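You operate a simulated robot arm through the tools that you are given. There is no shell and no other tool.

The job below is to be done with a simulated robot arm. You get a single attempt, and the scene is never put back.

## Task
Rake the hair out of the purple hairbrush on the heat mat.
Fine: use the pink rake pad and put it back; lay the clean brush on the black tray. Set down upright: pink rake pad. What is to be rubbed or washed off counts as gone when no trace of it is left.

Only the result counts: the job must be done as asked and must still hold three seconds after the hand-in. Knocking over, shifting, dropping, spilling or breaking anything else fails it.

## Robot
A 6-joint arm with a two-finger parallel gripper, fixed in place. Base frame: the origin is at the foot of the arm, x ahead of it, y to its left, z up; the work surface is at about z = 0.88. Readings come in m, degrees, newtons and seconds.
With the tool pointing down near the work surface it reaches from about 0.58 to 0.94 m from the base axis. Its first joint turns from -149.0 to 149.0 degrees. Payload 3.43 kg.
Tool frame: the origin (TCP) lies between the finger pads and is the grasp point; the fingertips stand 0.034 m ahead of it; z points along the fingers, y is the line along which they close. The gripper opens to 0.128 m. The fingers are 0.024 m wide and 0.012 m thick; the gripper's body (0.048 by 0.13 m) begins 0.096 m behind the TCP.
Orientation is told as [roll, pitch, yaw] about the base's x, y, z axes, in that order, counted from this pose: with the fingers straight down and closing along the base's y, the tool's x points along the base's -x, its y along +y and its z along -z.

## Interface
- The arm moves only by the tool jog_arm. Its argument "moves" is a list of rows, each a list of 7 numbers: the shift along the base's x, y, z in units of 100 mm (1.0 is 100 mm), then the turn, a rotation vector about the base's x, y, z in units of 120 degrees (1.0 is 120 degrees), then the gripper command, from -1 (shut) to 1 (fully open), values between in proportion. In form: [[tx, ty, tz, ax, ay, az, fingers], ...]. A call has 1 to 20 rows; each row is the pose to reach, as a shift and turn from the pose commanded when the call began. A call with a number of a shift or a turn outside -1 to 1 is refused whole. A row lasts 0.2 s, in which the tool goes at most 0.05 m and 8.6 degrees; a call with a longer step from one row to the next is refused whole, and so is a gripper value outside its range. A pose out of reach is approached as far as the arm can. The call stops where the force on the tool passes 40 N (or 10 N more than at its start, if that is more) or the arm is blocked; 0.2 s more then pass. Each finger travels about 0.108 m/s and halts on what it meets, pressing with about 33 N; the grip force reading is that of the motor and also rises with nothing between the fingers. The clock runs only during rows and for 0.2 s after the last one: add rows that repeat a pose to give the fingers time. The reply holds the time, the measured pose of the TCP, the force on the tool along the base axes, the opening and the grip force, in the units named above and with some noise, with the torque about the TCP (base axes, N m) and any sound that the robot's microphone picked up.
- Cameras (640 x 400 px; columns grow to the right, rows downward): "scene" is fixed at [0.2188, -0.4998, 1.6652]; the picture's right is [0.87, -0.50, 0.00], its down [-0.23, -0.39, -0.89] and it looks along [0.44, 0.77, -0.45] (base axes); focal length 310 px, centre (320, 200). "wrist" rides on the gripper at [0.076, -0.011, -0.16] in the tool frame; the picture's right is [0.15, 0.99, 0.00], its down [-0.88, 0.13, -0.46] and it looks along [-0.45, 0.07, 0.89] (tool axes); focal length 234 px, centre (320, 200). There is no depth. A picture from a camera that has moved, and an enlarged one, comes with that camera's place and axes in the base frame and with its lens.
- camera(camera): a new picture of that camera. It takes no simulated time.
- raise_lower(by): slides the trunk up (or, below 0, down) by that many m; the arm rides with it, the base frame stays. It gives what a move gives, with no picture.
- inspect(camera, box): a new picture of the part [left, top, right, bottom] of that camera's present view, enlarged. It takes no simulated time.
- close_job(): hands the job in; it is judged then, once.

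Nothing tells you positions but the pictures and the camera data. Unless the task says otherwise, let go and move clear before handing in.

The tools are called after "Request:" as a command line: name --pt "numbers of a row" for each row, then --argument value for the rest, lists and objects as JSON in quotes. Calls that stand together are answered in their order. jog_arm: Moves the arm, as the interface text tells. Its arguments: {"type":"object","properties":{"moves":{"type":"array","items":{"type":"array","items":{"type":"number"}}}},"required":["moves"]} The other tools are called the same way: raise_lower (by) slides the trunk up or down; camera (camera) takes a picture; inspect (camera, box) takes an enlarged picture of a part of a camera's view; close_job () hands the job in.

At the start:

```text
time_s: 0.0
ee_pos: [0.4913, 0.6594, 1.217]
orientation: [0.0, 0.0, -0.1]
contact_force: [-0.2, 0.0, -0.1]
ft_torque: [0.01, -0.01, -0.02]
gripper_width: 0.1279
finger_force: 0.0
trunk travel left (down, up): [-0.65, 0.06]
```

scene: 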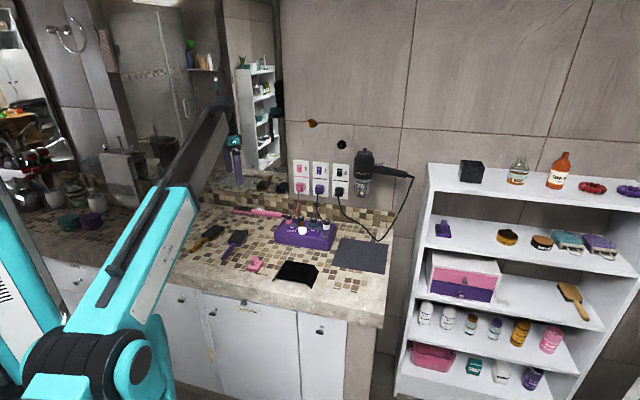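
wrist: 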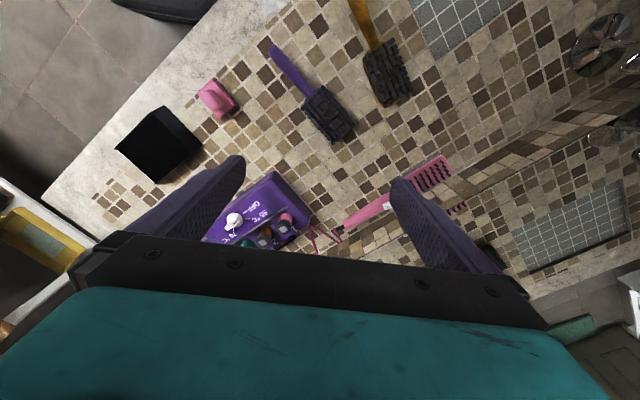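

I see the counter with a purple hairbrush, an amber-handled brush, a pink rake pad, a black tray, a purple device and a grey mat. I'll look closer before moving.

Request:
inspect --camera "scene" --box '[180, 190, 400, 310]'

Request:
inspect --camera "wrist" --box '[100, 0, 460, 225]'

```text
2.91 times, centred on (290, 250) of scene
camera zoom: at [0.2188, -0.4998, 1.6652], right [0.87, -0.5, 0.0], down [-0.23, -0.39, -0.89], along [0.44, 0.77, -0.45], focal length 902 px, centre (407, 54)
```

zoom: 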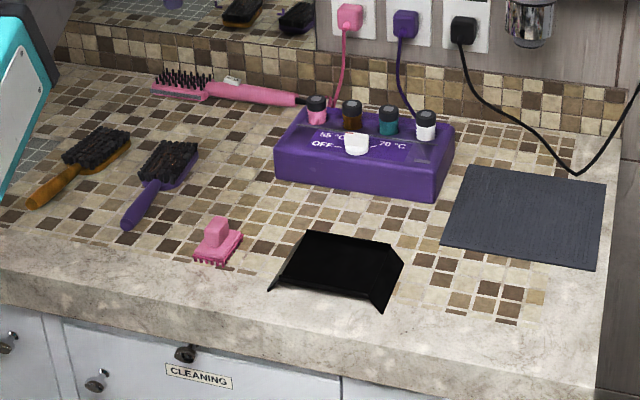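

```text
1.78 times, centred on (280, 112) of wrist
camera zoom: at [0.4149, 0.6491, 1.3771], right [-0.15, 0.99, 0.0], down [0.88, 0.13, 0.46], along [0.45, 0.07, -0.89], focal length 416 px, centre (391, 356)
```

zoom: 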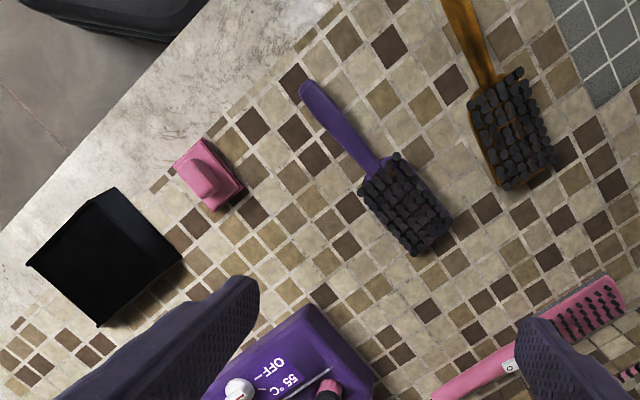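

The purple brush lies bristles-up on the tiles near (0.47, 0.68), the pink pad near the counter's front edge, the tray next to it, and the dark grey mat further right. I'll zoom in on each.

Request:
inspect --camera "wrist" --box '[250, 20, 410, 120]'

Request:
inspect --camera "wrist" --box '[180, 60, 270, 130]'

Request:
inspect --camera "scene" --box '[210, 220, 280, 280]'

Request:
inspect --camera "scene" --box '[320, 225, 400, 275]'

Request:
inspect --camera "scene" --box '[400, 150, 640, 400]'

Request:
inspect --camera "scene" --box '[260, 250, 340, 300]'

```text
4.00 times, centred on (330, 70) of wrist
camera zoom: at [0.4149, 0.6491, 1.3771], right [-0.15, 0.99, 0.0], down [0.88, 0.13, 0.46], along [0.45, 0.07, -0.89], focal length 937 px, centre (280, 720)
```

zoom: 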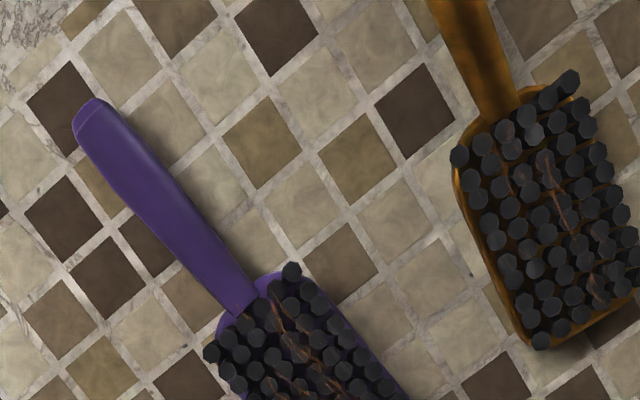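

```text
5.71 times, centred on (225, 95) of wrist
camera zoom: at [0.4149, 0.6491, 1.3771], right [-0.15, 0.99, 0.0], down [0.88, 0.13, 0.46], along [0.45, 0.07, -0.89], focal length 1338 px, centre (863, 800)
```

zoom: 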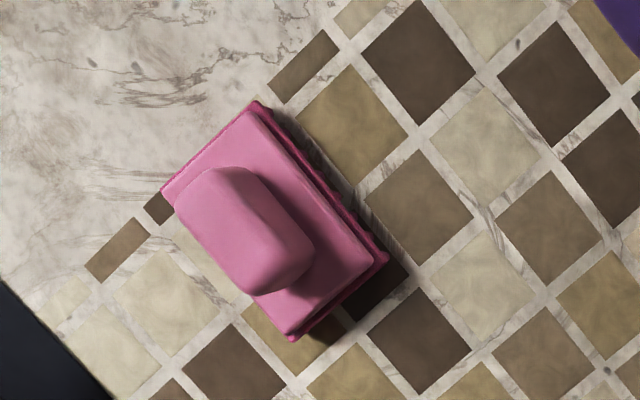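

```text
6.67 times, centred on (245, 250) of scene
camera zoom: at [0.2188, -0.4998, 1.6652], right [0.87, -0.5, 0.0], down [-0.23, -0.39, -0.89], along [0.44, 0.77, -0.45], focal length 2067 px, centre (820, -133)
```

zoom: 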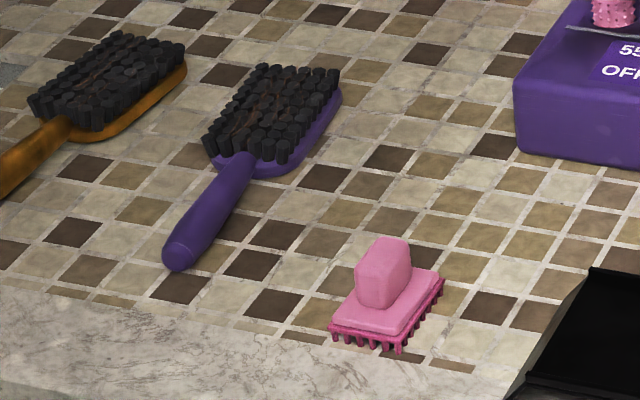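

```text
8.00 times, centred on (360, 250) of scene
camera zoom: at [0.2188, -0.4998, 1.6652], right [0.87, -0.5, 0.0], down [-0.23, -0.39, -0.89], along [0.44, 0.77, -0.45], focal length 2480 px, centre (0, -200)
```

zoom: 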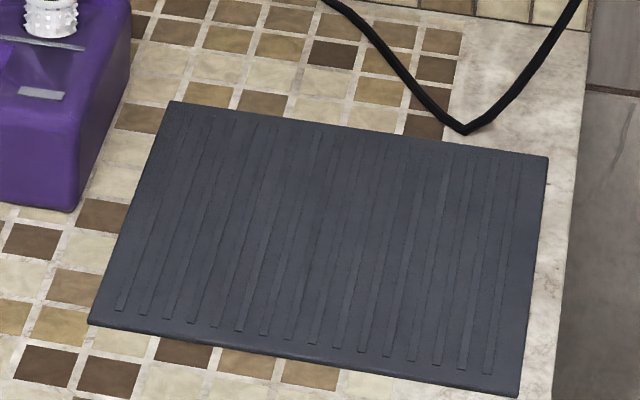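

```text
1.60 times, centred on (520, 275) of scene
camera zoom: at [0.2188, -0.4998, 1.6652], right [0.87, -0.5, 0.0], down [-0.23, -0.39, -0.89], along [0.44, 0.77, -0.45], focal length 496 px, centre (0, 80)
```

zoom: 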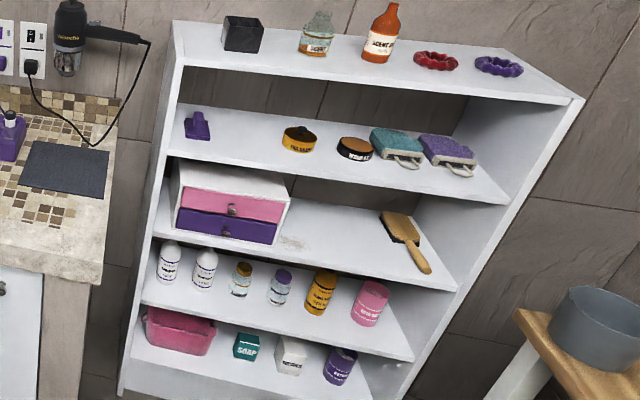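

```text
8.00 times, centred on (300, 275) of scene
camera zoom: at [0.2188, -0.4998, 1.6652], right [0.87, -0.5, 0.0], down [-0.23, -0.39, -0.89], along [0.44, 0.77, -0.45], focal length 2480 px, centre (480, -400)
```

zoom: 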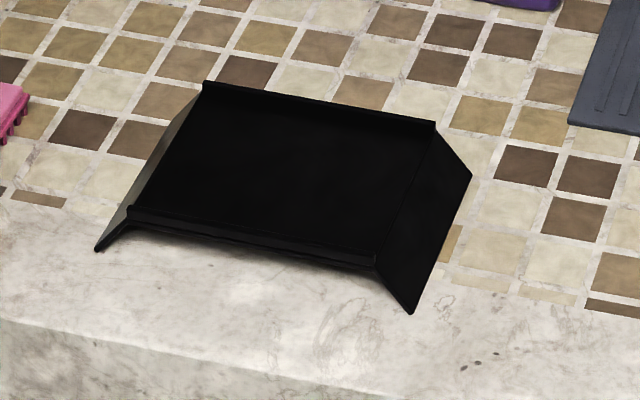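

The purple brush and the amber one both have hair in them, and the heat mat is the empty ribbed dark mat near (0.89, 0.32). My plan is to carry the purple brush to the mat, rake it there, return the pad and lay the brush on the tray. First I'll hover lower with the tool turned to match the brush for a better look.

Request:
jog_arm --pt "-0.09 -0.05 -0.12 0 0 0.0528 1" --pt "-0.18 -0.1 -0.25 0 0 0.1056 1" --pt "-0.27 -0.15 -0.37 0 0 0.1584 1" --pt "-0.36 -0.2 -0.5 0 0 0.2112 1" --pt "-0.45 -0.25 -0.62 0 0 0.264 1" --pt "-0.54 -0.3 -0.75 0 0 0.3168 1" --pt "-0.63 -0.35 -0.87 0 0 0.3696 1" --pt "-0.713 -0.394 -1.0 0 0 0.4225 1" --pt "-0.713 -0.394 -1.0 0 0 0.4225 1"

Request:
camera --camera "wrist"

Request:
camera --camera "scene"

```text
time_s: 0.8
ee_pos: [0.4636, 0.6454, 1.1816]
orientation: [0.3, 0.2, 16.6]
contact_force: [-9.5, 15.6, -1.1]
ft_torque: [-2.58, -1.74, -1.57]
gripper_width: 0.1279
finger_force: 0.0
trunk travel left (down, up): [-0.65, 0.06]
stopped in row 4: the force on the tool passed its limit at 100 N (the readings are from after the stop); the commanded pose is now the measured one
```

```text
taken
camera wrist: at [0.3955, 0.6134, 1.3425], right [-0.42, 0.91, 0.01], down [0.81, 0.37, 0.45], along [0.41, 0.2, -0.89], focal length 234 px, centre (320, 200)
```

wrist: 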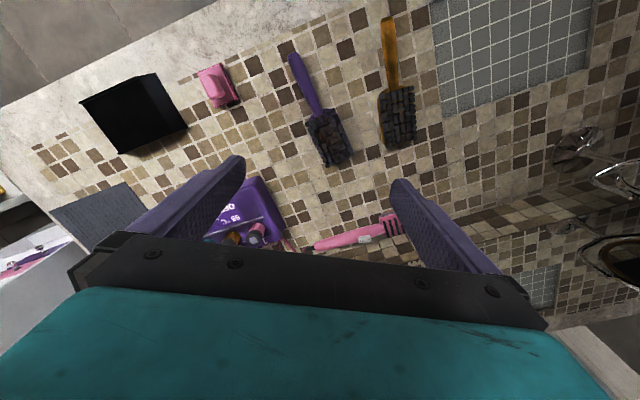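

```text
taken
```

scene: 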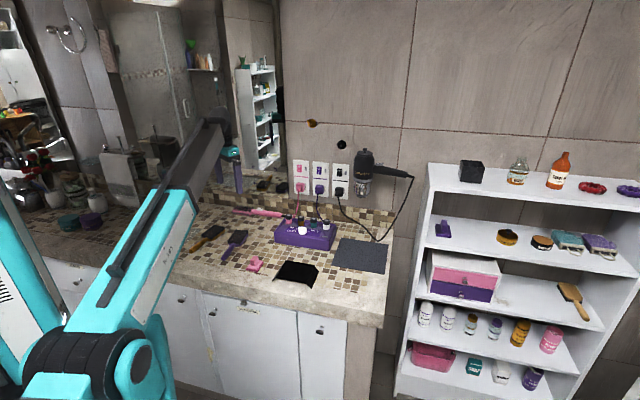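

The stop was most likely the wrist camera touching the arm's own forearm as I yawed positive; nothing on the counter moved. I'll unwind and turn the other way so the camera sits on the far side.

Request:
jog_arm --pt "0 0 0 0 0 -0.05 1" --pt "0 0 0 0 0 -0.11 1" --pt "0 0 0 0 0 -0.17 1" --pt "0 0 0 0 0 -0.23 1" --pt "0 0 0 0 0 -0.29 1" --pt "0 0 0 0 0 -0.35 1" --pt "0 0 0 0 0 -0.41 1" --pt "0 0 0 0 0 -0.47 1" --pt "0 0 0 0 0 -0.53 1" --pt "0 0 0 0 0 -0.59 1" --pt "0 0 0 0 0 -0.65 1" --pt "0 0 0 0 0 -0.65 1"

```text
time_s: 3.4
ee_pos: [0.4631, 0.6454, 1.1819]
orientation: [0.2, 0.1, -61.3]
contact_force: [0.6, 0.2, -1.0]
ft_torque: [-0.01, -0.01, 0.01]
gripper_width: 0.1279
finger_force: 0.1
trunk travel left (down, up): [-0.65, 0.06]
```

The tool is free and unwinding works. Next I'll finish the turn to about -129° and hover over the handle.

Request:
jog_arm --pt "0 0 0 0 0 -0.06 1" --pt "-0.05 -0.03 -0.1 0 0 -0.12 1" --pt "-0.1 -0.06 -0.2 0 0 -0.18 1" --pt "-0.15 -0.09 -0.3 0 0 -0.24 1" --pt "-0.2 -0.12 -0.4 0 0 -0.3 1" --pt "-0.25 -0.15 -0.5 0 0 -0.36 1" --pt "-0.3 -0.18 -0.6 0 0 -0.42 1" --pt "-0.36 -0.21 -0.7 0 0 -0.48 1" --pt "-0.43 -0.25 -0.8 0 0 -0.54 1" --pt "-0.43 -0.25 -0.8 0 0 -0.567 1" --pt "-0.43 -0.25 -0.8 0 0 -0.567 1"

Request:
camera --camera "wrist"

Request:
camera --camera "scene"

```text
time_s: 5.8
ee_pos: [0.439, 0.6207, 1.117]
orientation: [0.2, 0.2, -114.6]
contact_force: [-0.8, 0.2, 0.2]
ft_torque: [-0.02, -0.01, 0.03]
gripper_width: 0.128
finger_force: 0.2
out of reach, approached as far as the arm can: row 8, 9, 10, 11
trunk travel left (down, up): [-0.65, 0.06]
```

```text
taken
camera wrist: at [0.4599, 0.695, 1.2772], right [0.96, -0.28, 0.0], down [-0.25, -0.86, 0.45], along [-0.12, -0.44, -0.89], focal length 234 px, centre (320, 200)
```

wrist: 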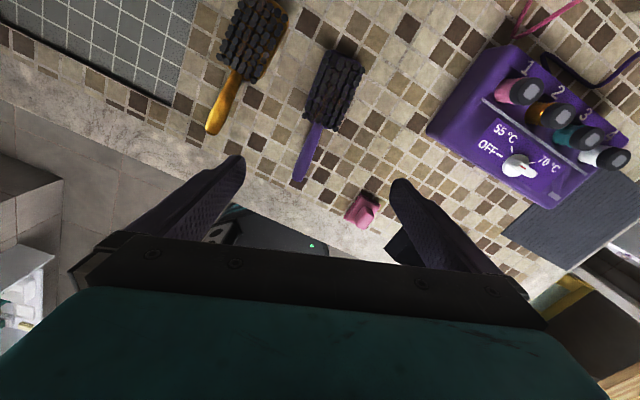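

```text
taken
```

scene: 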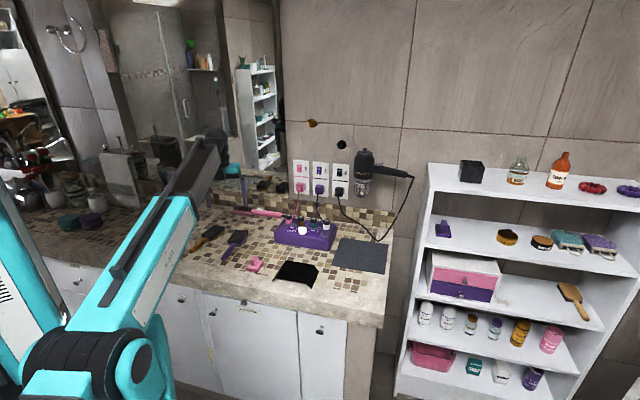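

The yaw seems to hit a joint limit near -115°, though the view from here is good. I'll zoom in to measure the brush, pad and tray more precisely.

Request:
inspect --camera "wrist" --box '[270, 30, 400, 190]'

Request:
inspect --camera "wrist" --box '[330, 170, 430, 240]'

Request:
inspect --camera "scene" --box '[215, 220, 275, 275]'

```text
2.50 times, centred on (335, 110) of wrist
camera zoom: at [0.4599, 0.695, 1.2772], right [0.96, -0.28, 0.0], down [-0.25, -0.86, 0.45], along [-0.12, -0.44, -0.89], focal length 585 px, centre (282, 425)
```

zoom: 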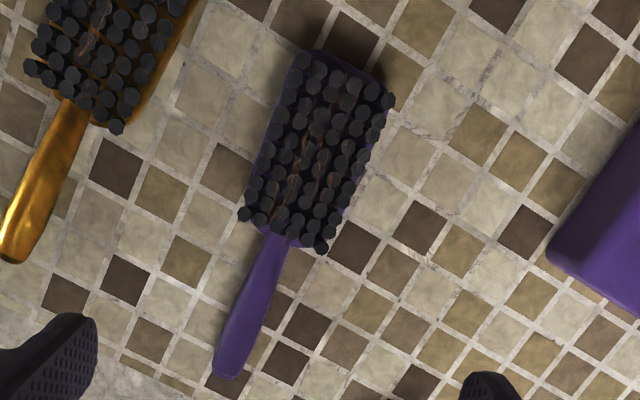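

```text
5.71 times, centred on (380, 205) of wrist
camera zoom: at [0.4599, 0.695, 1.2772], right [0.96, -0.28, 0.0], down [-0.25, -0.86, 0.45], along [-0.12, -0.44, -0.89], focal length 1338 px, centre (-23, 171)
```

zoom: 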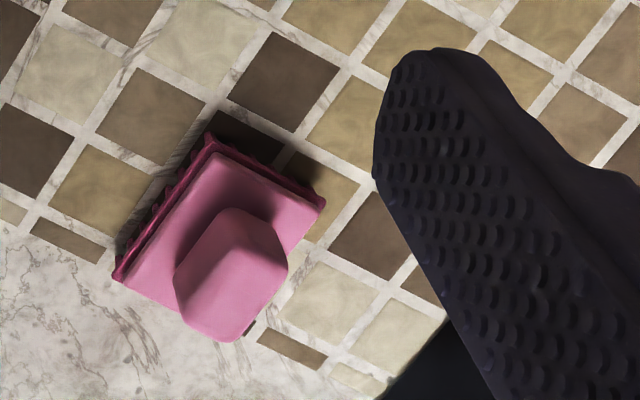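

```text
7.27 times, centred on (245, 248) of scene
camera zoom: at [0.2188, -0.4998, 1.6652], right [0.87, -0.5, 0.0], down [-0.23, -0.39, -0.89], along [0.44, 0.77, -0.45], focal length 2254 px, centre (866, -146)
```

zoom: 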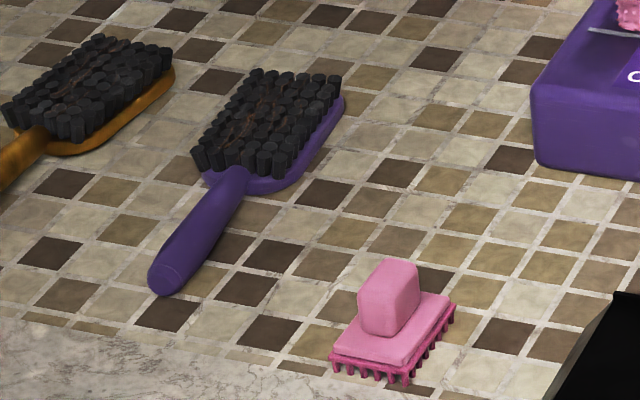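

From this view I place the brush's handle end near (0.381, 0.554), the neck at (0.444, 0.636) and the head end at (0.508, 0.714). The pad centre is near (0.477, 0.458), about 0.055 × 0.044 m. I'll test whether the limit is in yaw alone.

Request:
jog_arm --pt "0 0 0 0 0 -0.05 1" --pt "0 0 0 0 0 -0.1 1"

```text
time_s: 6.4
ee_pos: [0.4389, 0.6207, 1.1169]
orientation: [0.2, 0.2, -114.6]
contact_force: [-0.1, 0.2, -0.5]
ft_torque: [0.03, 0.0, 0.02]
gripper_width: 0.1283
finger_force: 0.0
out of reach, approached as far as the arm can: row 1, 2
trunk travel left (down, up): [-0.65, 0.06]
```

The limit is yaw only, so I'll grip at about -113° and let the handle align itself between the pads. I'll lower over the handle just behind the neck with a narrower opening.

Request:
jog_arm --pt "0 0 -0.2 0 0 0.012 0.2" --pt "-0.03 0.0 -0.5 0 0 0.012 0.2" --pt "-0.06 0.01 -0.8 0 0 0.012 0.0" --pt "-0.06 0.01 -1.0 0 0 0.012 0.0" --pt "-0.06 0.01 -1.0 0 0 0.012 0.0"

Request:
camera --camera "wrist"

Request:
inspect --camera "scene" --box '[180, 160, 300, 280]'

```text
time_s: 7.6
ee_pos: [0.433, 0.6222, 1.0166]
orientation: [0.2, 0.3, -113.1]
contact_force: [0.0, -0.3, -0.8]
ft_torque: [0.02, 0.01, 0.0]
gripper_width: 0.064
finger_force: 0.0
trunk travel left (down, up): [-0.65, 0.06]
```

```text
taken
camera wrist: at [0.452, 0.6967, 1.1775], right [0.97, -0.25, 0.0], down [-0.23, -0.86, 0.45], along [-0.11, -0.44, -0.89], focal length 234 px, centre (320, 200)
```

wrist: 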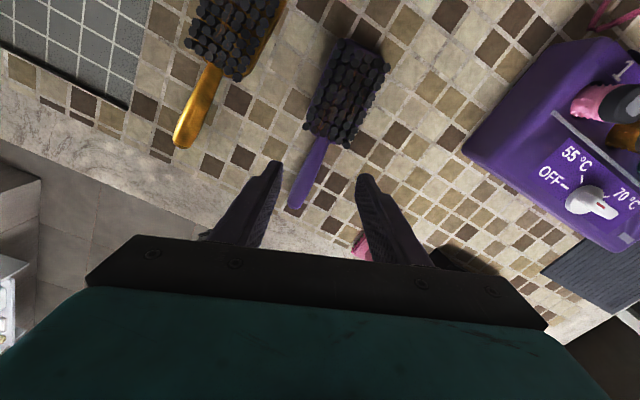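

```text
3.33 times, centred on (240, 220) of scene
camera zoom: at [0.2188, -0.4998, 1.6652], right [0.87, -0.5, 0.0], down [-0.23, -0.39, -0.89], along [0.44, 0.77, -0.45], focal length 1033 px, centre (587, 133)
```

zoom: 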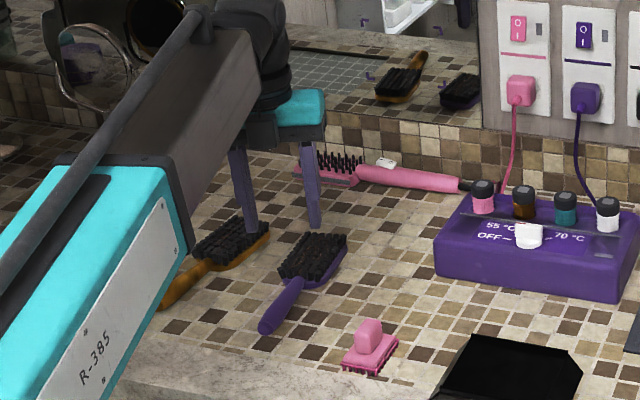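

The fingers straddle the handle correctly. I'll lower to grasp height while watching the force, then close.

Request:
jog_arm --pt "-0.02 -0.01 -0.3 0 0 0 0.0" --pt "-0.04 -0.02 -0.6 0 0 0 0.0" --pt "-0.04 -0.02 -0.8 0 0 0 0.0" --pt "-0.04 -0.02 -0.9 0 0 0 0.0" --pt "-0.04 -0.02 -0.97 0 0 0 0.0" --pt "-0.04 -0.02 -0.97 0 0 0 0.0"

Request:
camera --camera "wrist"

Request:
inspect --camera "scene" --box '[200, 200, 280, 280]'

```text
time_s: 8.9
ee_pos: [0.4291, 0.6191, 0.9269]
orientation: [0.4, 0.9, -113.1]
contact_force: [-3.6, -4.5, 20.6]
ft_torque: [-0.23, -0.62, -0.19]
gripper_width: 0.0632
finger_force: 0.1
trunk travel left (down, up): [-0.65, 0.06]
stopped in row 6: the force on the tool passed its limit at 43 N (the readings are from after the stop); the commanded pose is now the measured one
```

```text
taken
camera wrist: at [0.4468, 0.6931, 1.088], right [0.97, -0.25, 0.01], down [-0.23, -0.87, 0.44], along [-0.1, -0.43, -0.9], focal length 234 px, centre (320, 200)
```

wrist: 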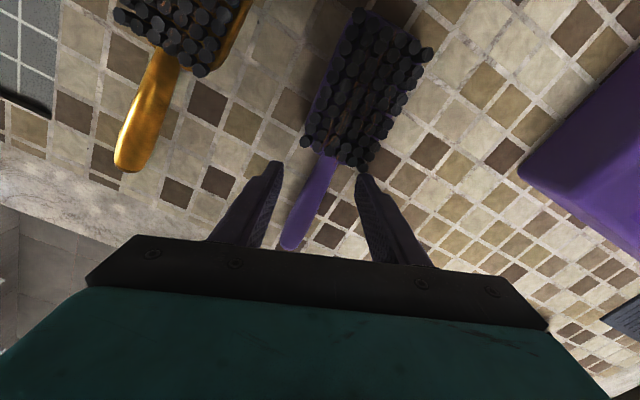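

```text
5.00 times, centred on (240, 240) of scene
camera zoom: at [0.2188, -0.4998, 1.6652], right [0.87, -0.5, 0.0], down [-0.23, -0.39, -0.89], along [0.44, 0.77, -0.45], focal length 1550 px, centre (720, 0)
```

zoom: 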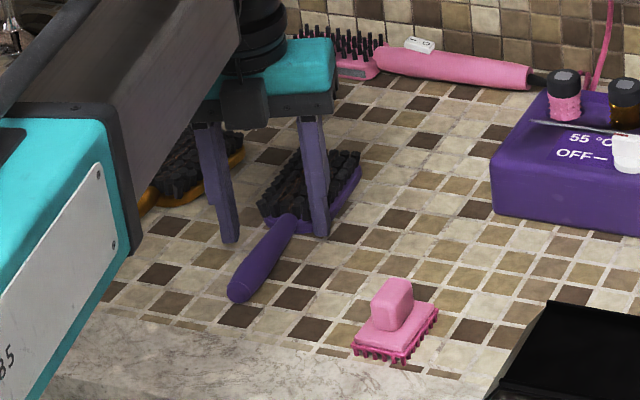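

Only the right finger is in contact, apparently on the brush head's shoulder. I'll lift slightly, shift back along the handle and lower again.

Request:
jog_arm --pt "0 0 0.15 0 0 0 0.0" --pt "-0.06 -0.08 0.15 0 0 0 0.0" --pt "-0.12 -0.16 0.15 0 0 0 0.0" --pt "-0.12 -0.16 0.0 0 0 0 0.0" --pt "-0.12 -0.16 -0.06 0 0 0 0.0" --pt "-0.12 -0.16 -0.1 0 0 0 0.0" --pt "-0.12 -0.16 -0.1 0 0 0 0.0"

Request:
camera --camera "wrist"

```text
time_s: 10.6
ee_pos: [0.4177, 0.6055, 0.9144]
orientation: [0.4, 0.7, -113.1]
contact_force: [1.7, 0.5, 5.2]
ft_torque: [0.08, 0.19, -0.03]
gripper_width: 0.0639
finger_force: 0.1
trunk travel left (down, up): [-0.65, 0.06]
```

```text
taken
camera wrist: at [0.4356, 0.6788, 1.0752], right [0.97, -0.25, 0.01], down [-0.23, -0.86, 0.45], along [-0.11, -0.43, -0.9], focal length 234 px, centre (320, 200)
```

wrist: 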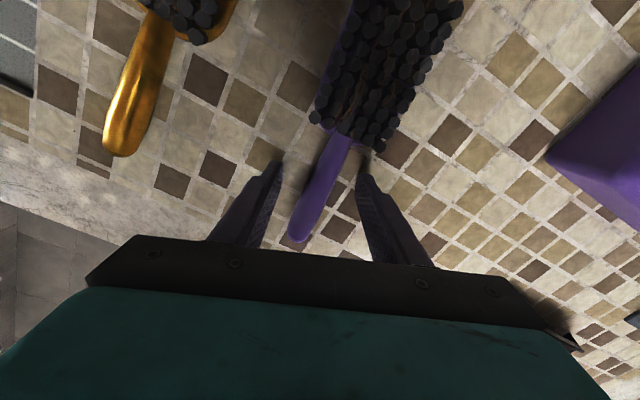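

The fingertips are at the counter surface on both sides of the handle. I'll raise 3 mm and close the gripper.

Request:
jog_arm --pt "0 0 0.03 0 0 0 0.0" --pt "0 0 0.03 0 0 0 -0.3" --pt "0 0 0.03 0 0 0 -0.6" --pt "0 0 0.03 0 0 0 -1" --pt "0 0 0.03 0 0 0 -1" --pt "0 0 0.03 0 0 0 -1" --pt "0 0 0.03 0 0 0 -1"

Request:
camera --camera "wrist"

Request:
inspect --camera "scene" --box '[190, 190, 290, 280]'

```text
time_s: 12.2
ee_pos: [0.4177, 0.6057, 0.917]
orientation: [0.4, 0.7, -113.1]
contact_force: [-0.5, -0.3, -0.4]
ft_torque: [-0.01, 0.01, 0.02]
gripper_width: 0.0245
finger_force: 33.3
trunk travel left (down, up): [-0.65, 0.06]
```

```text
taken
camera wrist: at [0.4357, 0.679, 1.0777], right [0.97, -0.25, 0.01], down [-0.23, -0.86, 0.45], along [-0.11, -0.43, -0.89], focal length 234 px, centre (320, 200)
```

wrist: 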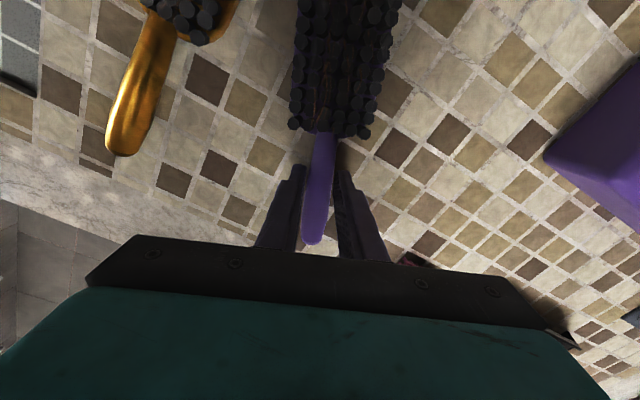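

```text
4.44 times, centred on (240, 235) of scene
camera zoom: at [0.2188, -0.4998, 1.6652], right [0.87, -0.5, 0.0], down [-0.23, -0.39, -0.89], along [0.44, 0.77, -0.45], focal length 1378 px, centre (676, 44)
```

zoom: 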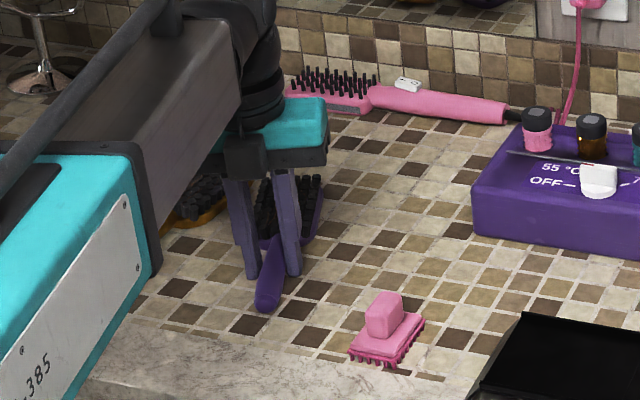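

The handle is gripped at 24.5 mm and aligned. I'll lift and check that it holds.

Request:
jog_arm --pt "0 0 0.1 0 0 0 -1" --pt "0 0 0.25 0 0 0 -1" --pt "0 0 0.45 0 0 0 -1" --pt "0 0 0.7 0 0 0 -1" --pt "0 0 0.95 0 0 0 -1" --pt "0 0 0.95 0 0 0 -1"

Request:
camera --camera "wrist"

Request:
inspect --camera "scene" --box '[170, 130, 330, 280]'

```text
time_s: 13.6
ee_pos: [0.4179, 0.6049, 1.0116]
orientation: [0.4, 0.6, -113.1]
contact_force: [-0.7, -0.3, -1.7]
ft_torque: [-0.07, 0.02, -0.01]
gripper_width: 0.0249
finger_force: 33.7
trunk travel left (down, up): [-0.65, 0.06]
```

```text
taken
camera wrist: at [0.436, 0.6792, 1.1726], right [0.97, -0.25, 0.01], down [-0.23, -0.86, 0.45], along [-0.11, -0.43, -0.89], focal length 234 px, centre (320, 200)
```

wrist: 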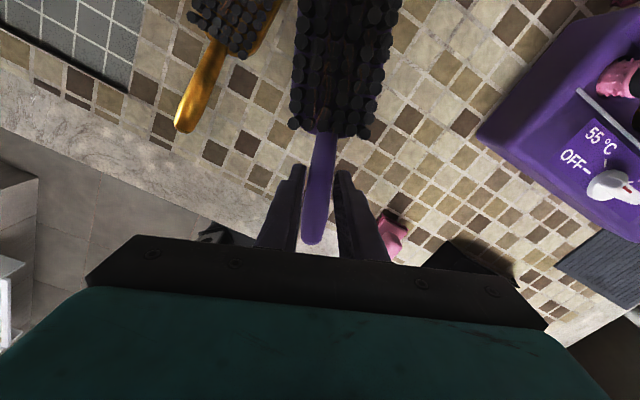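

```text
2.67 times, centred on (250, 205) of scene
camera zoom: at [0.2188, -0.4998, 1.6652], right [0.87, -0.5, 0.0], down [-0.23, -0.39, -0.89], along [0.44, 0.77, -0.45], focal length 827 px, centre (507, 187)
```

zoom: 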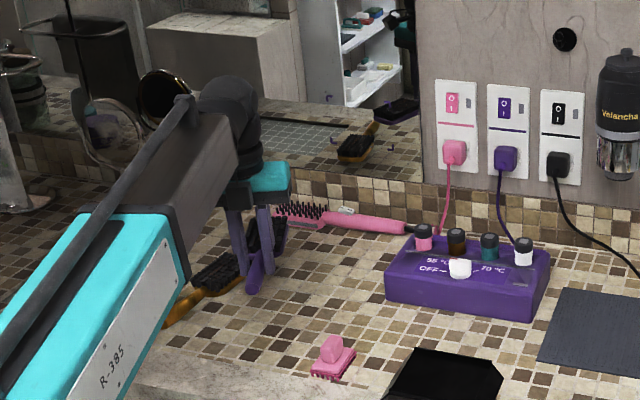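

The brush is held firmly and level. I'll carry it up and over to the heat mat, turning gradually so it lies crosswise there.

Request:
jog_arm --pt "0.05 -0.04 0.4 0 0 0 -1" --pt "0.2 -0.17 0.75 0 0 0 -1" --pt "0.45 -0.38 1.0 0 0 0.02 -1" --pt "0.75 -0.63 1.0 0 0 0.04 -1" --pt "1.0 -0.84 1.0 0 0 0.06 -1" --pt "1.0 -0.84 1.0 0 0 0.06 -1"

Request:
jog_arm --pt "0.25 -0.21 0 0 0 0.03 -1" --pt "0.5 -0.42 0 0 0 0.06 -1" --pt "0.75 -0.63 0 0 0 0.09 -1" --pt "1.0 -0.84 0 0 0 0.12 -1" --pt "1.0 -0.84 0 0 0 0.12 -1"

Request:
jog_arm --pt "0.25 -0.21 0 0 0 0.03 -1" --pt "0.5 -0.42 0 0 0 0.06 -1" --pt "0.75 -0.63 0 0 0 0.09 -1" --pt "1.0 -0.84 0 0 0 0.12 -1" --pt "1.0 -0.84 0 0 0 0.12 -1"

Request:
camera --camera "scene"

Request:
camera --camera "wrist"

```text
time_s: 14.9
ee_pos: [0.5172, 0.5223, 1.1123]
orientation: [0.4, 0.6, -105.7]
contact_force: [-0.7, 0.2, -0.6]
ft_torque: [-0.03, -0.01, 0.0]
gripper_width: 0.025
finger_force: 32.7
trunk travel left (down, up): [-0.65, 0.06]
```

```text
time_s: 16.1
ee_pos: [0.6183, 0.4385, 1.1115]
orientation: [0.4, 0.8, -91.5]
contact_force: [-1.5, 0.8, -0.9]
ft_torque: [-0.03, 0.0, 0.01]
gripper_width: 0.0247
finger_force: 33.2
trunk travel left (down, up): [-0.65, 0.06]
```

```text
time_s: 17.4
ee_pos: [0.7189, 0.3535, 1.1116]
orientation: [0.4, 0.7, -77.0]
contact_force: [-0.2, -0.5, 0.2]
ft_torque: [-0.05, 0.01, 0.01]
gripper_width: 0.0249
finger_force: 33.1
trunk travel left (down, up): [-0.65, 0.06]
```

```text
taken
```

scene: 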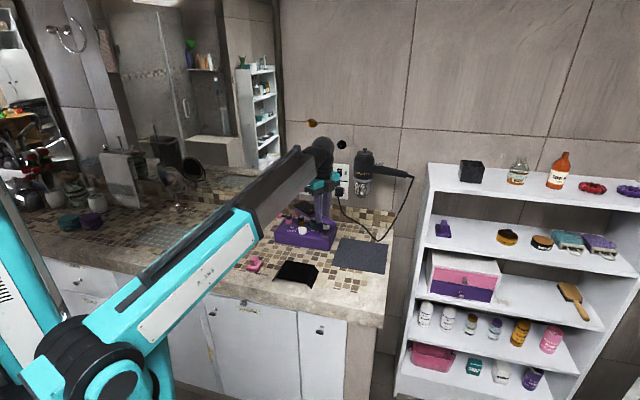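

```text
taken
camera wrist: at [0.69, 0.4239, 1.2718], right [0.93, 0.36, 0.01], down [0.32, -0.83, 0.45], along [0.17, -0.41, -0.89], focal length 234 px, centre (320, 200)
```

wrist: 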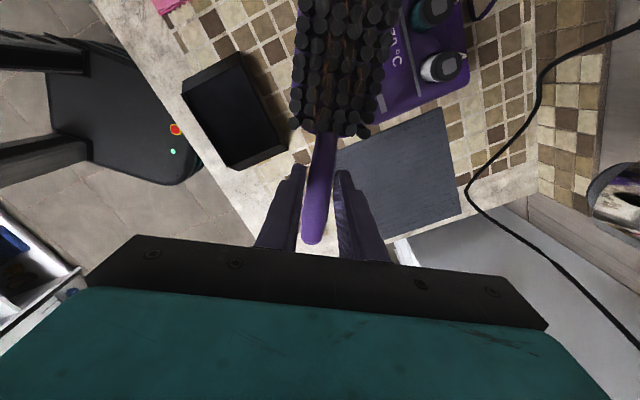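

The brush is travelling level and the mat corners agree with my estimate. I'll continue to the spot above the mat.

Request:
jog_arm --pt "0.25 -0.2 0 0 0 0 -1" --pt "0.5 -0.42 0 0 0 0 -1" --pt "0.7 -0.6 0 0 0 0 -1" --pt "0.7 -0.6 0 0 0 0 -1"

Request:
jog_arm --pt "0.25 -0.22 0 0 0 0 -1" --pt "0.45 -0.4 -0.1 0 0 0 -1" --pt "0.652 -0.565 -0.4 0 0 0 -1" --pt "0.652 -0.565 -0.7 0 0 0 -1" --pt "0.652 -0.565 -0.9 0 0 0 -1" --pt "0.652 -0.565 -0.9 0 0 0 -1"

Request:
camera --camera "wrist"

Request:
inspect --camera "scene" --box '[260, 160, 420, 300]'

```text
time_s: 18.4
ee_pos: [0.7886, 0.2912, 1.1118]
orientation: [0.4, 0.8, -77.0]
contact_force: [-0.1, 0.1, -0.3]
ft_torque: [-0.04, 0.02, -0.02]
gripper_width: 0.0247
finger_force: 32.8
trunk travel left (down, up): [-0.65, 0.06]
```

```text
time_s: 19.8
ee_pos: [0.8534, 0.2373, 1.0218]
orientation: [0.5, 0.7, -77.0]
contact_force: [0.7, -0.6, -1.7]
ft_torque: [-0.07, -0.03, 0.02]
gripper_width: 0.0247
finger_force: 33.5
trunk travel left (down, up): [-0.65, 0.06]
```

```text
taken
camera wrist: at [0.8252, 0.3064, 1.1824], right [0.93, 0.36, 0.01], down [0.32, -0.83, 0.45], along [0.17, -0.41, -0.89], focal length 234 px, centre (320, 200)
```

wrist: 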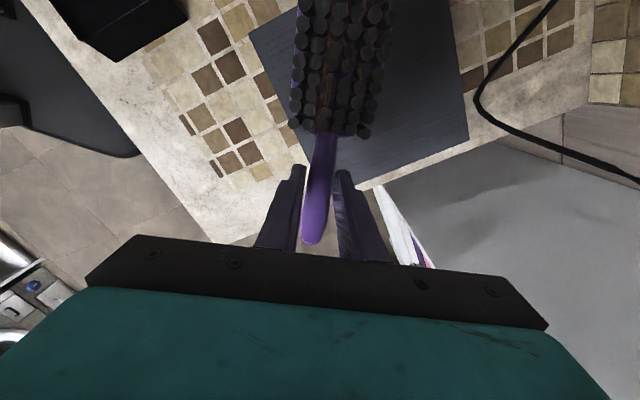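

```text
2.86 times, centred on (340, 230) of scene
camera zoom: at [0.2188, -0.4998, 1.6652], right [0.87, -0.5, 0.0], down [-0.23, -0.39, -0.89], along [0.44, 0.77, -0.45], focal length 886 px, centre (263, 114)
```

zoom: 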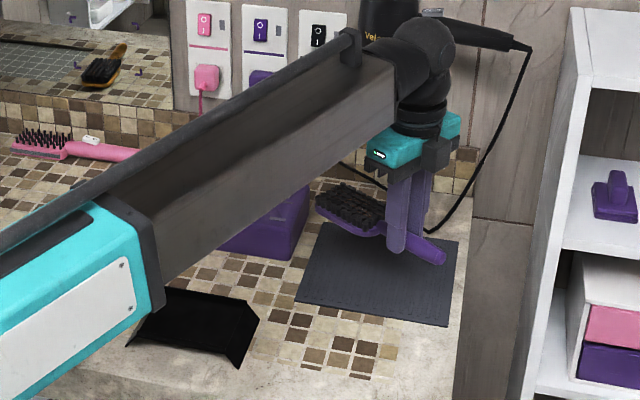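

The head will come down on the mat around (0.834, 0.320), fully inside it. I'll lower slowly until it touches.

Request:
jog_arm --pt "0 0 -0.35 0 0 0 -1" --pt "0 0 -0.65 0 0 0 -1" --pt "0 0 -0.85 0 0 0 -1" --pt "0 0 -0.92 0 0 0 -1" --pt "0 0 -0.95 0 0 0 -1" --pt "0 0 -0.97 0 0 0 -1" --pt "0 0 -0.97 0 0 0 -1"

Request:
inspect --camera "scene" --box '[300, 200, 420, 300]'

```text
time_s: 21.4
ee_pos: [0.8535, 0.2379, 0.9248]
orientation: [0.4, 0.6, -77.2]
contact_force: [0.2, 0.7, -0.8]
ft_torque: [-0.06, 0.0, 0.01]
gripper_width: 0.0249
finger_force: 32.6
trunk travel left (down, up): [-0.65, 0.06]
```

```text
4.00 times, centred on (360, 250) of scene
camera zoom: at [0.2188, -0.4998, 1.6652], right [0.87, -0.5, 0.0], down [-0.23, -0.39, -0.89], along [0.44, 0.77, -0.45], focal length 1240 px, centre (160, 0)
```

zoom: 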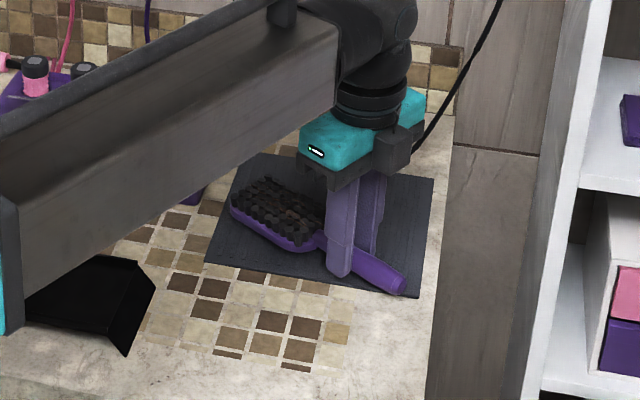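

There is no contact yet, so I'll continue in millimetre steps.

Request:
jog_arm --pt "0 0 -0.02 0 0 0 -1" --pt "0 0 -0.03 0 0 0 -1" --pt "0 0 -0.03 0 0 0 -1"

```text
time_s: 22.1
ee_pos: [0.8537, 0.2366, 0.9218]
orientation: [0.4, 0.6, -77.1]
contact_force: [-0.1, 0.6, -1.4]
ft_torque: [-0.05, -0.01, -0.04]
gripper_width: 0.0247
finger_force: 32.9
trunk travel left (down, up): [-0.65, 0.06]
```

Request:
jog_arm --pt "0 0 -0.01 0 0 0 -1" --pt "0 0 -0.02 0 0 0 -1" --pt "0 0 -0.02 0 0 0 -1"

```text
time_s: 22.9
ee_pos: [0.8536, 0.2368, 0.9206]
orientation: [0.5, 0.7, -77.1]
contact_force: [1.4, 0.1, 6.2]
ft_torque: [0.69, 0.18, -0.03]
gripper_width: 0.0246
finger_force: 33.0
trunk travel left (down, up): [-0.65, 0.06]
```

The head has touched the mat with light force. I'll open the fingers and rise straight up.

Request:
jog_arm --pt "0 0 0 0 0 0 -0.4" --pt "0 0 0 0 0 0 -0.1" --pt "0 0 0 0 0 0 -0.1" --pt "0 0 0.2 0 0 0 -0.1" --pt "0 0 0.5 0 0 0 -0.1" --pt "0 0 0.9 0 0 0 -0.1" --pt "0 0 0.9 0 0 0 -0.1"

Request:
camera --camera "wrist"

Request:
inspect --camera "scene" --box '[300, 200, 420, 300]'

```text
time_s: 24.6
ee_pos: [0.8562, 0.2365, 1.0114]
orientation: [0.5, 0.6, -77.1]
contact_force: [0.3, 0.2, -0.7]
ft_torque: [0.01, -0.02, 0.05]
gripper_width: 0.0573
finger_force: 0.1
trunk travel left (down, up): [-0.65, 0.06]
```

```text
taken
camera wrist: at [0.8267, 0.3065, 1.1708], right [0.93, 0.36, 0.01], down [0.32, -0.83, 0.45], along [0.17, -0.41, -0.89], focal length 234 px, centre (320, 200)
```

wrist: 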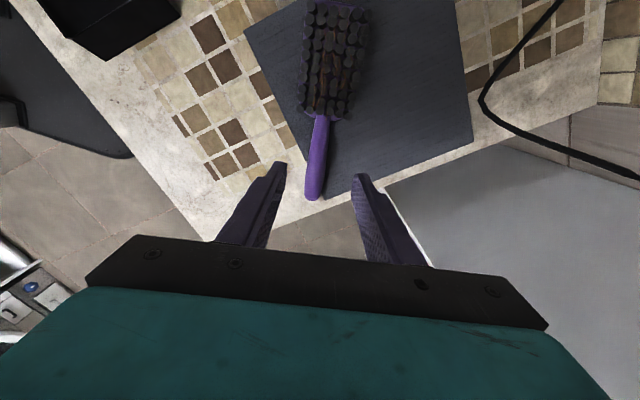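

```text
4.00 times, centred on (360, 250) of scene
camera zoom: at [0.2188, -0.4998, 1.6652], right [0.87, -0.5, 0.0], down [-0.23, -0.39, -0.89], along [0.44, 0.77, -0.45], focal length 1240 px, centre (160, 0)
```

zoom: 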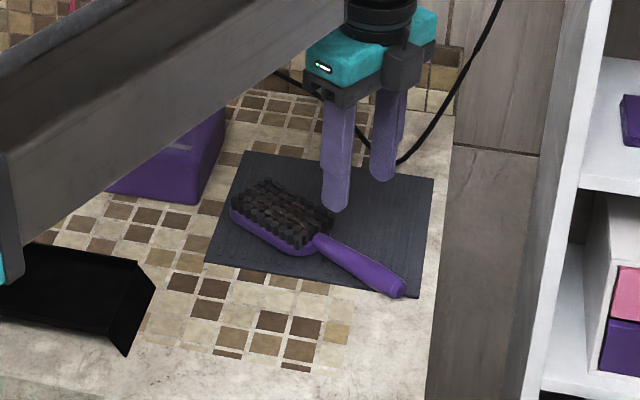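

The brush is lying on the mat, head centre near (0.832, 0.325), axis about 105°. Next I'll fetch the pink rake pad, gripping its knob along the pad's long axis, which suits the wrist range.

Request:
jog_arm --pt "0 0 0.3 0 0 0 0" --pt "-0.2 0.1 0.6 0 0 0.02 0" --pt "-0.5 0.28 0.9 0 0 0.04 0" --pt "-0.85 0.5 0.9 0 0 0.06 0" --pt "-1.0 0.59 0.9 0 0 0.08 0" --pt "-1.0 0.59 0.9 0 0 0.08 0"

Request:
jog_arm --pt "-0.3 0.17 0 0 0 0.02 0" --pt "-0.6 0.35 0 0 0 0.04 0" --pt "-0.9 0.53 0 0 0 0.06 0" --pt "-1.0 0.59 0 0 0 0.08 0" --pt "-1.0 0.59 0 0 0 0.08 0"

Request:
jog_arm --pt "-0.3 0.17 0 0 0 0.02 0" --pt "-0.6 0.35 0 0 0 0.04 0" --pt "-0.9 0.53 0 0 0 0.06 0" --pt "-1.0 0.59 0 0 0 0.08 0" --pt "-1.0 0.59 0 0 0 0.08 0"

Request:
jog_arm --pt "-0.3 0.17 0 0 0 0.01 0" --pt "-0.6 0.35 0 0 0 0.02 0" --pt "-0.8 0.45 0 0 0 0.027 0" --pt "-0.8 0.45 0 0 0 0.027 0"

Request:
camera --camera "wrist"

Request:
camera --camera "scene"

```text
time_s: 25.9
ee_pos: [0.7536, 0.2963, 1.1006]
orientation: [0.3, 0.7, -67.5]
contact_force: [0.0, 0.1, -0.4]
ft_torque: [0.01, -0.01, -0.02]
gripper_width: 0.0642
finger_force: 0.1
trunk travel left (down, up): [-0.65, 0.06]
```

```text
time_s: 27.1
ee_pos: [0.6534, 0.3556, 1.0991]
orientation: [0.4, 0.7, -57.9]
contact_force: [0.3, -0.4, 0.3]
ft_torque: [0.0, -0.01, 0.0]
gripper_width: 0.0642
finger_force: 0.0
trunk travel left (down, up): [-0.65, 0.06]
```

```text
time_s: 28.4
ee_pos: [0.5541, 0.4134, 1.099]
orientation: [0.3, 0.7, -48.3]
contact_force: [-0.9, -0.6, 0.0]
ft_torque: [0.01, 0.0, -0.02]
gripper_width: 0.0641
finger_force: 0.1
trunk travel left (down, up): [-0.65, 0.06]
```

```text
time_s: 29.4
ee_pos: [0.4753, 0.4595, 1.0987]
orientation: [0.4, 0.6, -45.1]
contact_force: [-0.4, -1.0, 0.6]
ft_torque: [-0.05, 0.03, -0.03]
gripper_width: 0.0641
finger_force: 0.0
trunk travel left (down, up): [-0.65, 0.06]
```

```text
taken
camera wrist: at [0.4124, 0.5035, 1.2595], right [0.6, 0.8, 0.01], down [0.72, -0.54, 0.45], along [0.36, -0.26, -0.89], focal length 234 px, centre (320, 200)
```

wrist: 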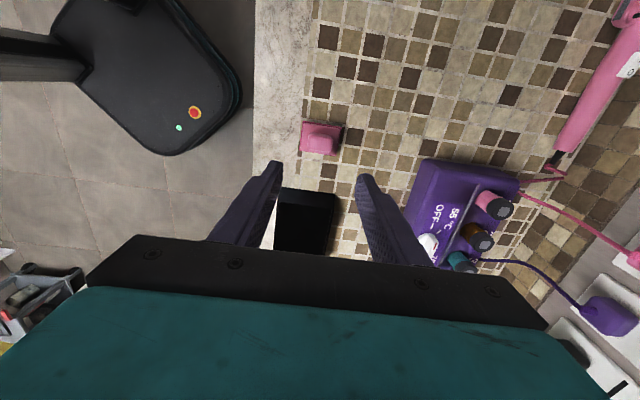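

```text
taken
```

scene: 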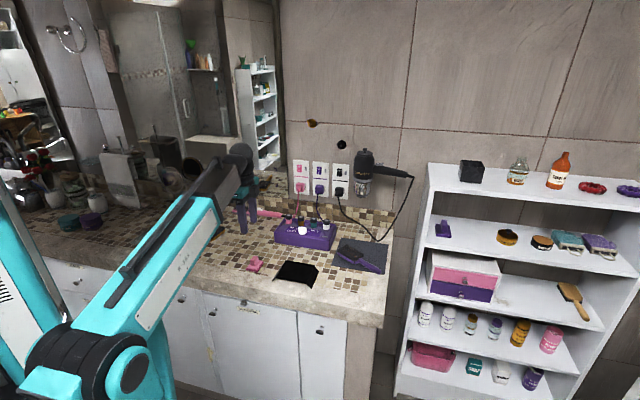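

Request:
inspect --camera "wrist" --box '[270, 100, 370, 180]'

Request:
inspect --camera "scene" --box '[235, 245, 275, 280]'

Request:
inspect --camera "scene" --box '[320, 225, 400, 280]'

```text
5.00 times, centred on (320, 140) of wrist
camera zoom: at [0.4124, 0.5035, 1.2595], right [0.6, 0.8, 0.01], down [0.72, -0.54, 0.45], along [0.36, -0.26, -0.89], focal length 1171 px, centre (320, 500)
```

zoom: 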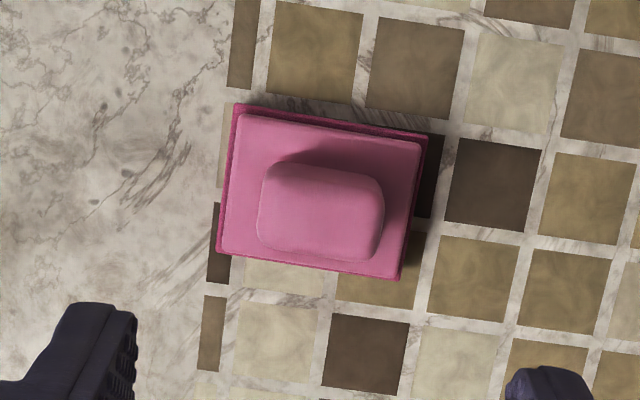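

```text
11.43 times, centred on (255, 262) of scene
camera zoom: at [0.2188, -0.4998, 1.6652], right [0.87, -0.5, 0.0], down [-0.23, -0.39, -0.89], along [0.44, 0.77, -0.45], focal length 3543 px, centre (1063, -514)
```

zoom: 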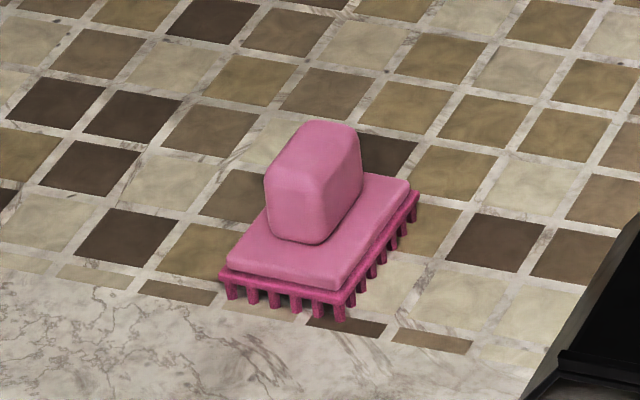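

```text
7.27 times, centred on (360, 252) of scene
camera zoom: at [0.2188, -0.4998, 1.6652], right [0.87, -0.5, 0.0], down [-0.23, -0.39, -0.89], along [0.44, 0.77, -0.45], focal length 2254 px, centre (29, -182)
```

zoom: 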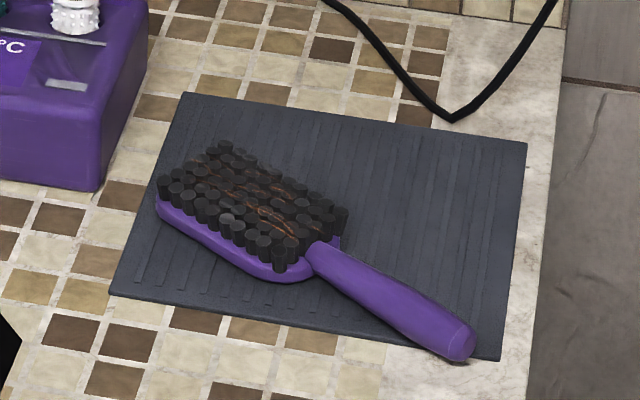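

The knob is centred under the TCP and aligned with the closing direction, and I can see hair strands on the brush. I'll descend onto the knob, correcting the small tilt.

Request:
jog_arm --pt "0 0 -0.3 0 0 0 0" --pt "0 0 -0.7 -0.003 -0.005 0 0" --pt "0 0 -1.0 -0.003 -0.005 0 0" --pt "0 0 -1.0 -0.003 -0.005 0 0"

Request:
jog_arm --pt "0 0 -0.25 0 0 0 0" --pt "0 0 -0.45 0 0 0 0" --pt "0 0 -0.55 0 0 0 0" --pt "0 0 -0.59 0 0 0 0" --pt "0 0 -0.59 0 0 0 0"

Request:
camera --camera "wrist"

Request:
inspect --camera "scene" --box '[210, 210, 310, 290]'

```text
time_s: 30.4
ee_pos: [0.4727, 0.4588, 1.0]
orientation: [0.7, 0.0, -45.1]
contact_force: [0.3, -0.4, 0.3]
ft_torque: [0.0, -0.04, 0.0]
gripper_width: 0.0641
finger_force: 0.0
trunk travel left (down, up): [-0.65, 0.06]
```

```text
time_s: 31.6
ee_pos: [0.4736, 0.4584, 0.9405]
orientation: [0.6, 0.0, -45.1]
contact_force: [-0.4, -0.2, -0.2]
ft_torque: [-0.02, -0.01, 0.03]
gripper_width: 0.064
finger_force: 0.0
trunk travel left (down, up): [-0.65, 0.06]
```

```text
taken
camera wrist: at [0.4109, 0.5042, 1.1001], right [0.6, 0.8, 0.01], down [0.71, -0.53, 0.46], along [0.37, -0.27, -0.89], focal length 234 px, centre (320, 200)
```

wrist: 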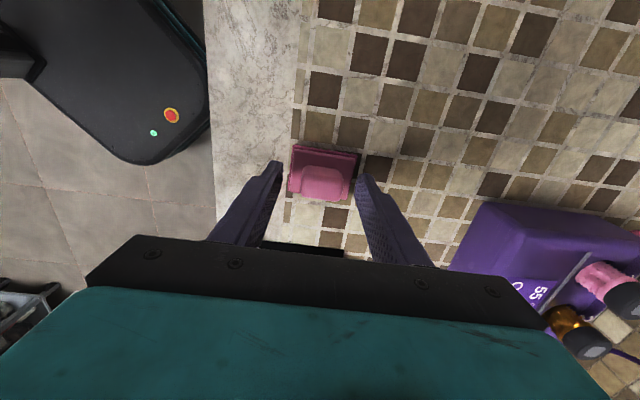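

```text
5.00 times, centred on (260, 250) of scene
camera zoom: at [0.2188, -0.4998, 1.6652], right [0.87, -0.5, 0.0], down [-0.23, -0.39, -0.89], along [0.44, 0.77, -0.45], focal length 1550 px, centre (620, -50)
```

zoom: 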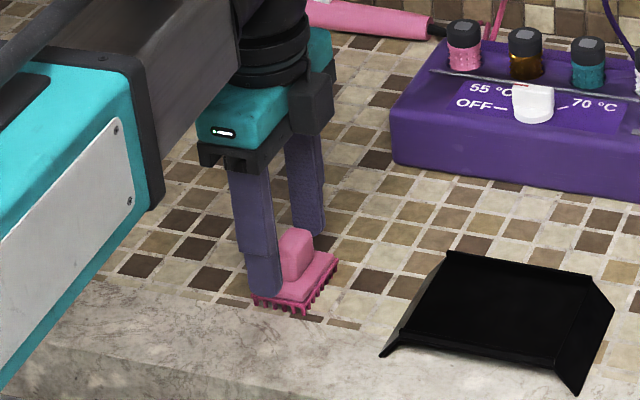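

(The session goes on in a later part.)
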